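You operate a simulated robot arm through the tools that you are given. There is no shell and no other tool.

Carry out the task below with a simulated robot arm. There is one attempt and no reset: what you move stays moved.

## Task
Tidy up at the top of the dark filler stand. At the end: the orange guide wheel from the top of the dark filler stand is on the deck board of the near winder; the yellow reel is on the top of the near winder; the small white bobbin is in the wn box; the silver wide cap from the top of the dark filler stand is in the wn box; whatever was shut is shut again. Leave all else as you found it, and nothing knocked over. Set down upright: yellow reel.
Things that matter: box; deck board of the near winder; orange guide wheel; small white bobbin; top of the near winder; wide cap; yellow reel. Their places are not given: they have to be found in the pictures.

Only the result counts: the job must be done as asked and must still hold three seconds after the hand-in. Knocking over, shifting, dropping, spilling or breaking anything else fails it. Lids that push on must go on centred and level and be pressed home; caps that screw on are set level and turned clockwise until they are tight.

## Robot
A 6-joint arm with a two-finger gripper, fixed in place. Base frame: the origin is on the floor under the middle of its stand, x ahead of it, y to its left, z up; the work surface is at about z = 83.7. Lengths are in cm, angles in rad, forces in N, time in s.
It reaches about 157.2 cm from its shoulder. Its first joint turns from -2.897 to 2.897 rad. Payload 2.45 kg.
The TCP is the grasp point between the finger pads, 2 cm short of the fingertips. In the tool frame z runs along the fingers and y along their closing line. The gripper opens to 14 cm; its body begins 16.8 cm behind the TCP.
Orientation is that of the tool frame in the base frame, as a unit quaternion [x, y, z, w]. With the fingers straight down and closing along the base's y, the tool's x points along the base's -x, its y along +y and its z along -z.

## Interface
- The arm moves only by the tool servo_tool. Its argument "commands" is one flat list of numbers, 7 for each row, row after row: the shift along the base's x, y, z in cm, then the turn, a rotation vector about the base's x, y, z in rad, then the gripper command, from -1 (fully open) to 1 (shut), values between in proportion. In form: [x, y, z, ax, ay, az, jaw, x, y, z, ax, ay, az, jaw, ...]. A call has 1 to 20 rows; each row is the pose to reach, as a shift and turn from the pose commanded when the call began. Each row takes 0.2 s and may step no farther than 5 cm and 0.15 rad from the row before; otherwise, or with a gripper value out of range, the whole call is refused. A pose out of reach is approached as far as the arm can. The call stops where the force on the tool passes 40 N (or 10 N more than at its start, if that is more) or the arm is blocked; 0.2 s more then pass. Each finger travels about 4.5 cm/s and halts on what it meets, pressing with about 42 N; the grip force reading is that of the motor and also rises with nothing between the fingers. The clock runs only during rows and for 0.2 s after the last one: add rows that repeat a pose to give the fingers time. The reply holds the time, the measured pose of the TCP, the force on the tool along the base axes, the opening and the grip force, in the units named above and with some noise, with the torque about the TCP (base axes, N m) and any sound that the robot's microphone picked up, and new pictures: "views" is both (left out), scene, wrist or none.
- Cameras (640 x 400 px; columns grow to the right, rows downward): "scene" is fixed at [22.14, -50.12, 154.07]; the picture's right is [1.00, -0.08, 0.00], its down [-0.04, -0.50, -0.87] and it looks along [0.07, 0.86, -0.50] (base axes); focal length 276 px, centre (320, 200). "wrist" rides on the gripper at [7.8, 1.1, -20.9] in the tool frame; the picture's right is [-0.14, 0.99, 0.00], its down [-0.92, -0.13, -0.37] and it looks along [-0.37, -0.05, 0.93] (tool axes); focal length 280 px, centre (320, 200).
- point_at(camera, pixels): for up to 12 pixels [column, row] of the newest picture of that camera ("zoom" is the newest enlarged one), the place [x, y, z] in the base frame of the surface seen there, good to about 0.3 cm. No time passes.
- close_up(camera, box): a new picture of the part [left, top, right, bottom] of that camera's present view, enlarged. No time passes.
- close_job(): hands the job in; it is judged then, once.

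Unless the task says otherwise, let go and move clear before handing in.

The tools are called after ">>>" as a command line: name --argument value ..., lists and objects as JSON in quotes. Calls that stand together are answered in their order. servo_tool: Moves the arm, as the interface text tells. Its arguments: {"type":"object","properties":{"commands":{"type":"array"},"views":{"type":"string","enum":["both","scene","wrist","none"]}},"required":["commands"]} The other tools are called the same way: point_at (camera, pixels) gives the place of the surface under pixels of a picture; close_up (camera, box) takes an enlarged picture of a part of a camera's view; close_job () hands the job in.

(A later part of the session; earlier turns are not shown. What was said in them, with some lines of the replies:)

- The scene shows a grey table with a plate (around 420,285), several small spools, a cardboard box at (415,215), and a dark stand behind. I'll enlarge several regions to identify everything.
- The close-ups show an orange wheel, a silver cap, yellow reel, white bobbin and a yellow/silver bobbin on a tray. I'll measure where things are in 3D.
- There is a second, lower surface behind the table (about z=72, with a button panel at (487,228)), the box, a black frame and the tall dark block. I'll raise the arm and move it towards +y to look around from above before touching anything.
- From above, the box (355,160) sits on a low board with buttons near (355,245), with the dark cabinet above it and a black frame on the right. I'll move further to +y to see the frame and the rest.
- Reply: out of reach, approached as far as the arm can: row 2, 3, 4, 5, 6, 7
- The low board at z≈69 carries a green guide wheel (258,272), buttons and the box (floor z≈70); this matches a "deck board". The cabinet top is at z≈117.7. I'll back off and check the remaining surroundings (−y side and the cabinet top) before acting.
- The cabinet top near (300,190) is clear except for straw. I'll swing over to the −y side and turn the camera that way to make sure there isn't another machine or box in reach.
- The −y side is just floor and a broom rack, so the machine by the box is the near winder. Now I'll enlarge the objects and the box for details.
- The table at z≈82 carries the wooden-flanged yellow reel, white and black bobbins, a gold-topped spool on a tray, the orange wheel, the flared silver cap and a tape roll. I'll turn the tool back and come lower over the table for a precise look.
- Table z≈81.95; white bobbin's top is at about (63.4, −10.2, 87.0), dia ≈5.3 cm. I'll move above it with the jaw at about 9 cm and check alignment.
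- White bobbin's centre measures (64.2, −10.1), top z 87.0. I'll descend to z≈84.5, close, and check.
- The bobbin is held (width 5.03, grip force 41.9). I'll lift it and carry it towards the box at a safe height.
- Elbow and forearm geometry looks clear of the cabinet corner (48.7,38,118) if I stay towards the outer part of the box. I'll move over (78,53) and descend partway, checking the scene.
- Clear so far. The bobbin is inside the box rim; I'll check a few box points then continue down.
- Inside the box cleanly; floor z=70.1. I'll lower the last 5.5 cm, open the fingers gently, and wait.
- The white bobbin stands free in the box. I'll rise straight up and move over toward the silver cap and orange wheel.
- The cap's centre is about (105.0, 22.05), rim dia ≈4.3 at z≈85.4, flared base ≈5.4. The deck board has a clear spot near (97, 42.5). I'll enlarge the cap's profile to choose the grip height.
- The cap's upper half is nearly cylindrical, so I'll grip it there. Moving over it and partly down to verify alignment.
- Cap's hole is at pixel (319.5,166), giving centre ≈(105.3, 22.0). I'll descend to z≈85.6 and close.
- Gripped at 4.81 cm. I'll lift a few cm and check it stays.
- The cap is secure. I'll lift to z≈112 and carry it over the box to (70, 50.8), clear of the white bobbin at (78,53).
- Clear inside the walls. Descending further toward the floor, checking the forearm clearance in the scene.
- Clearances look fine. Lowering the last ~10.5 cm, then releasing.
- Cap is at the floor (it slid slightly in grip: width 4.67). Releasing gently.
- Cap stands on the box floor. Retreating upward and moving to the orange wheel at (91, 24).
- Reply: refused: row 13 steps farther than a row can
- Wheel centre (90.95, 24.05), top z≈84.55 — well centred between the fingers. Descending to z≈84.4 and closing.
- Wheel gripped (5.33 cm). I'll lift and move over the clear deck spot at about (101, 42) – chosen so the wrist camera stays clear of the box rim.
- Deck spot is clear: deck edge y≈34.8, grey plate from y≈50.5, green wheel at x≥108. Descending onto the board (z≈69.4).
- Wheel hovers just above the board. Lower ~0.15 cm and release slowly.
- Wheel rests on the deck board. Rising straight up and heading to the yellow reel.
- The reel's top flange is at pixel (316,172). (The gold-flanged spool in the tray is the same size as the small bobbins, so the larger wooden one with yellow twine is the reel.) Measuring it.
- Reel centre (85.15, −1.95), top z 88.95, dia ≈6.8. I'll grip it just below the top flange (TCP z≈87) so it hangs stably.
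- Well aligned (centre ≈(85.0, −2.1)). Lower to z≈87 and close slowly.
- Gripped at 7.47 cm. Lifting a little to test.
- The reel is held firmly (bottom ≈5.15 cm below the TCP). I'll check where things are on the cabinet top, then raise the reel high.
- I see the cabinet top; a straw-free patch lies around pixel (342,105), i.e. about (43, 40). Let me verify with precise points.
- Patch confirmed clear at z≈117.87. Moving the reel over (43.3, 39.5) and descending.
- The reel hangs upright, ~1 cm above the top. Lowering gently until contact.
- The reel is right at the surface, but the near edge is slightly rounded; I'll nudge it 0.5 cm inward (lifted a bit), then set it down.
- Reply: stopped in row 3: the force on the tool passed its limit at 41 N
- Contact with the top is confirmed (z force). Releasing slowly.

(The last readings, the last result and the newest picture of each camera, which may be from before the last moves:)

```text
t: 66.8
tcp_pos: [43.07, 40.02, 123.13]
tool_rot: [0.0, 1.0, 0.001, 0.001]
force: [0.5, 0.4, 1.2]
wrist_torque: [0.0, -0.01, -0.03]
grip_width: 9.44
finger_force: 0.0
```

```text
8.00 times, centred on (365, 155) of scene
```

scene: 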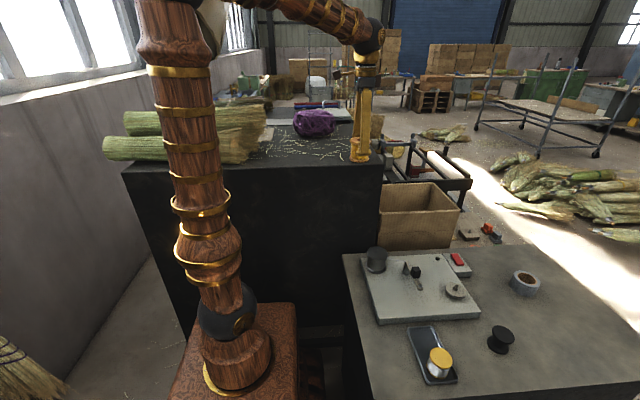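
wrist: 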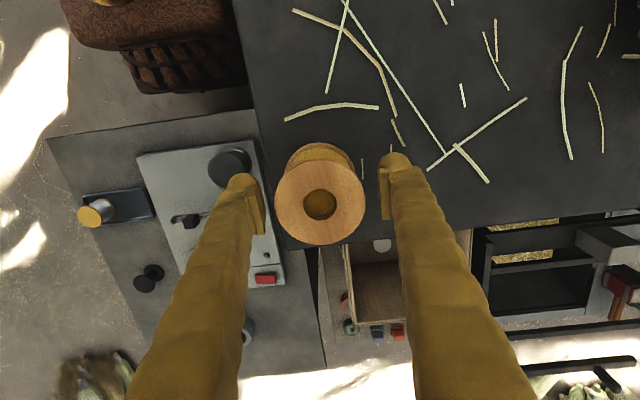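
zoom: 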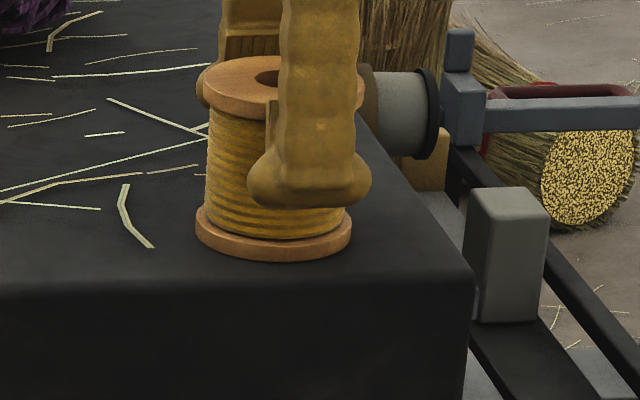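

Released and the reel stands upright. I'll rise straight up and clear, moving to a position where I can see the deck board and box for a final check.

>>> servo_tool --commands '[0, 0, 2, 0, 0, 0, -0.35, 0, 0, 5, 0, 0, 0, -0.35, 0, 0, 9, 0, 0, 0, -0.35, 0, 0, 13, 0, 0, 0, -0.35, 0, 0, 17, 0, 0, 0, -0.35, 0, 0, 21, 0, 0, 0, -0.35, 2, 0, 24, 0, 0, 0, -0.5, 5, 0, 26, 0, 0, 0, -0.7, 9, 0, 27, 0, 0, 0, -0.9, 13, 0, 27, 0, 0, 0, -1, 17, 0, 27, 0, 0, 0, -1]' --views "both"

>>> close_up --camera "scene" --box '[330, 120, 410, 180]'

>>> close_up --camera "wrist" --box '[200, 40, 440, 300]'

```text
t: 69.2
tcp_pos: [59.98, 39.99, 150.17]
tool_rot: [0.0, 1.0, 0.0, 0.0]
force: [-0.3, -0.6, 0.6]
wrist_torque: [0.05, -0.08, -0.02]
grip_width: 14.0
finger_force: 0.1
```

scene: 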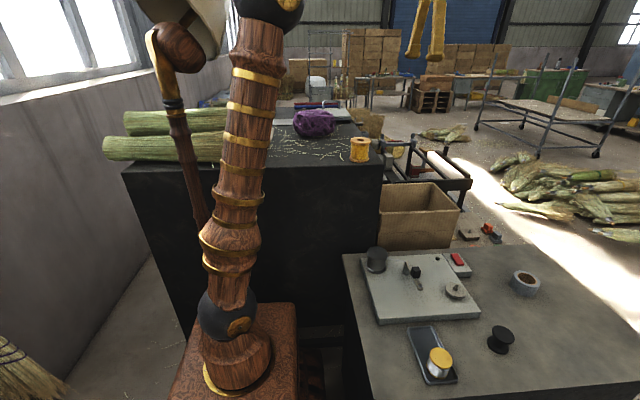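
wrist: 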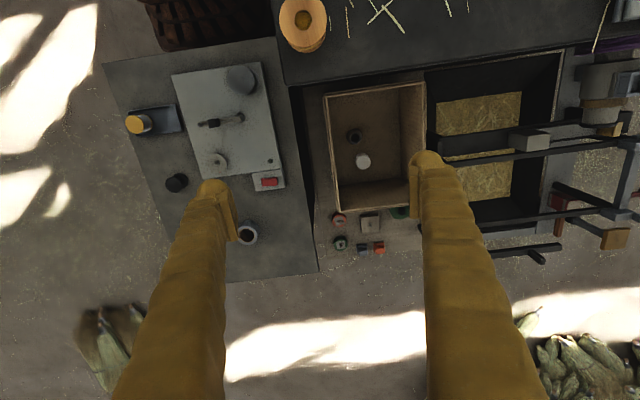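

```text
6.67 times, centred on (370, 150) of scene
```

zoom: 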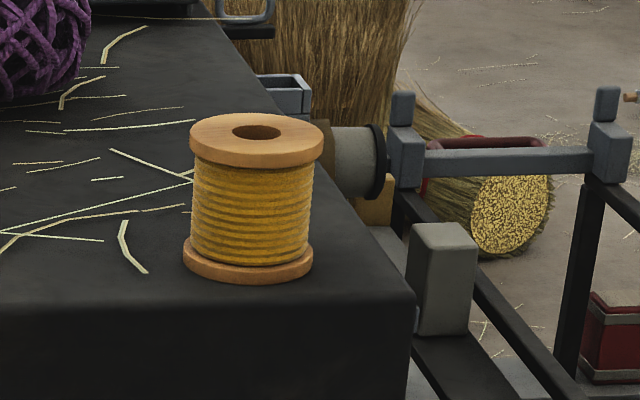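

```text
1.54 times, centred on (320, 170) of wrist
```

zoom: 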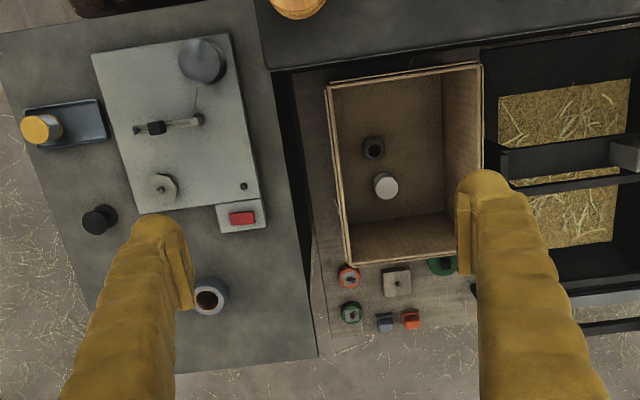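

Final check: the yellow reel stands upright on the winder top (scene 360,150). The white bobbin (363,161) and silver cap (354,135) are in the box, and the orange wheel (338,219) is on the deck board. The gripper is clear, nothing else has moved and nothing was opened, so I'm handing in.

>>> close_job

```text
The job is handed in.
```

The job is handed in. All four objects were where you asked in the last pictures I took:

- **Orange guide wheel:** it lies on the deck board of the near winder, clear of the green wheel and the buttons.
- **Yellow reel:** it stands upright on the top of the near winder, near the front corner on a patch free of straw.
- **Small white bobbin and silver wide cap:** both stand on the floor of the box.

Nothing had to be opened, nothing was knocked over, and nothing else appeared to have moved. The gripper was empty and well clear when I handed in.

I identified several things from the pictures alone:

- **Yellow reel:** I took it to be the larger wooden-flanged spool with yellow twine. A spool with yellow flanges and silver wire was also there, in the small tray. I left it because it is the same size as the small bobbins.
- **Near winder:** I took it to be the tall dark cabinet with the black frame and the low board beside it, so its top is the top of that cabinet.
- **Wn box:** I took it to be the cardboard box on the deck board. I saw no label on it.
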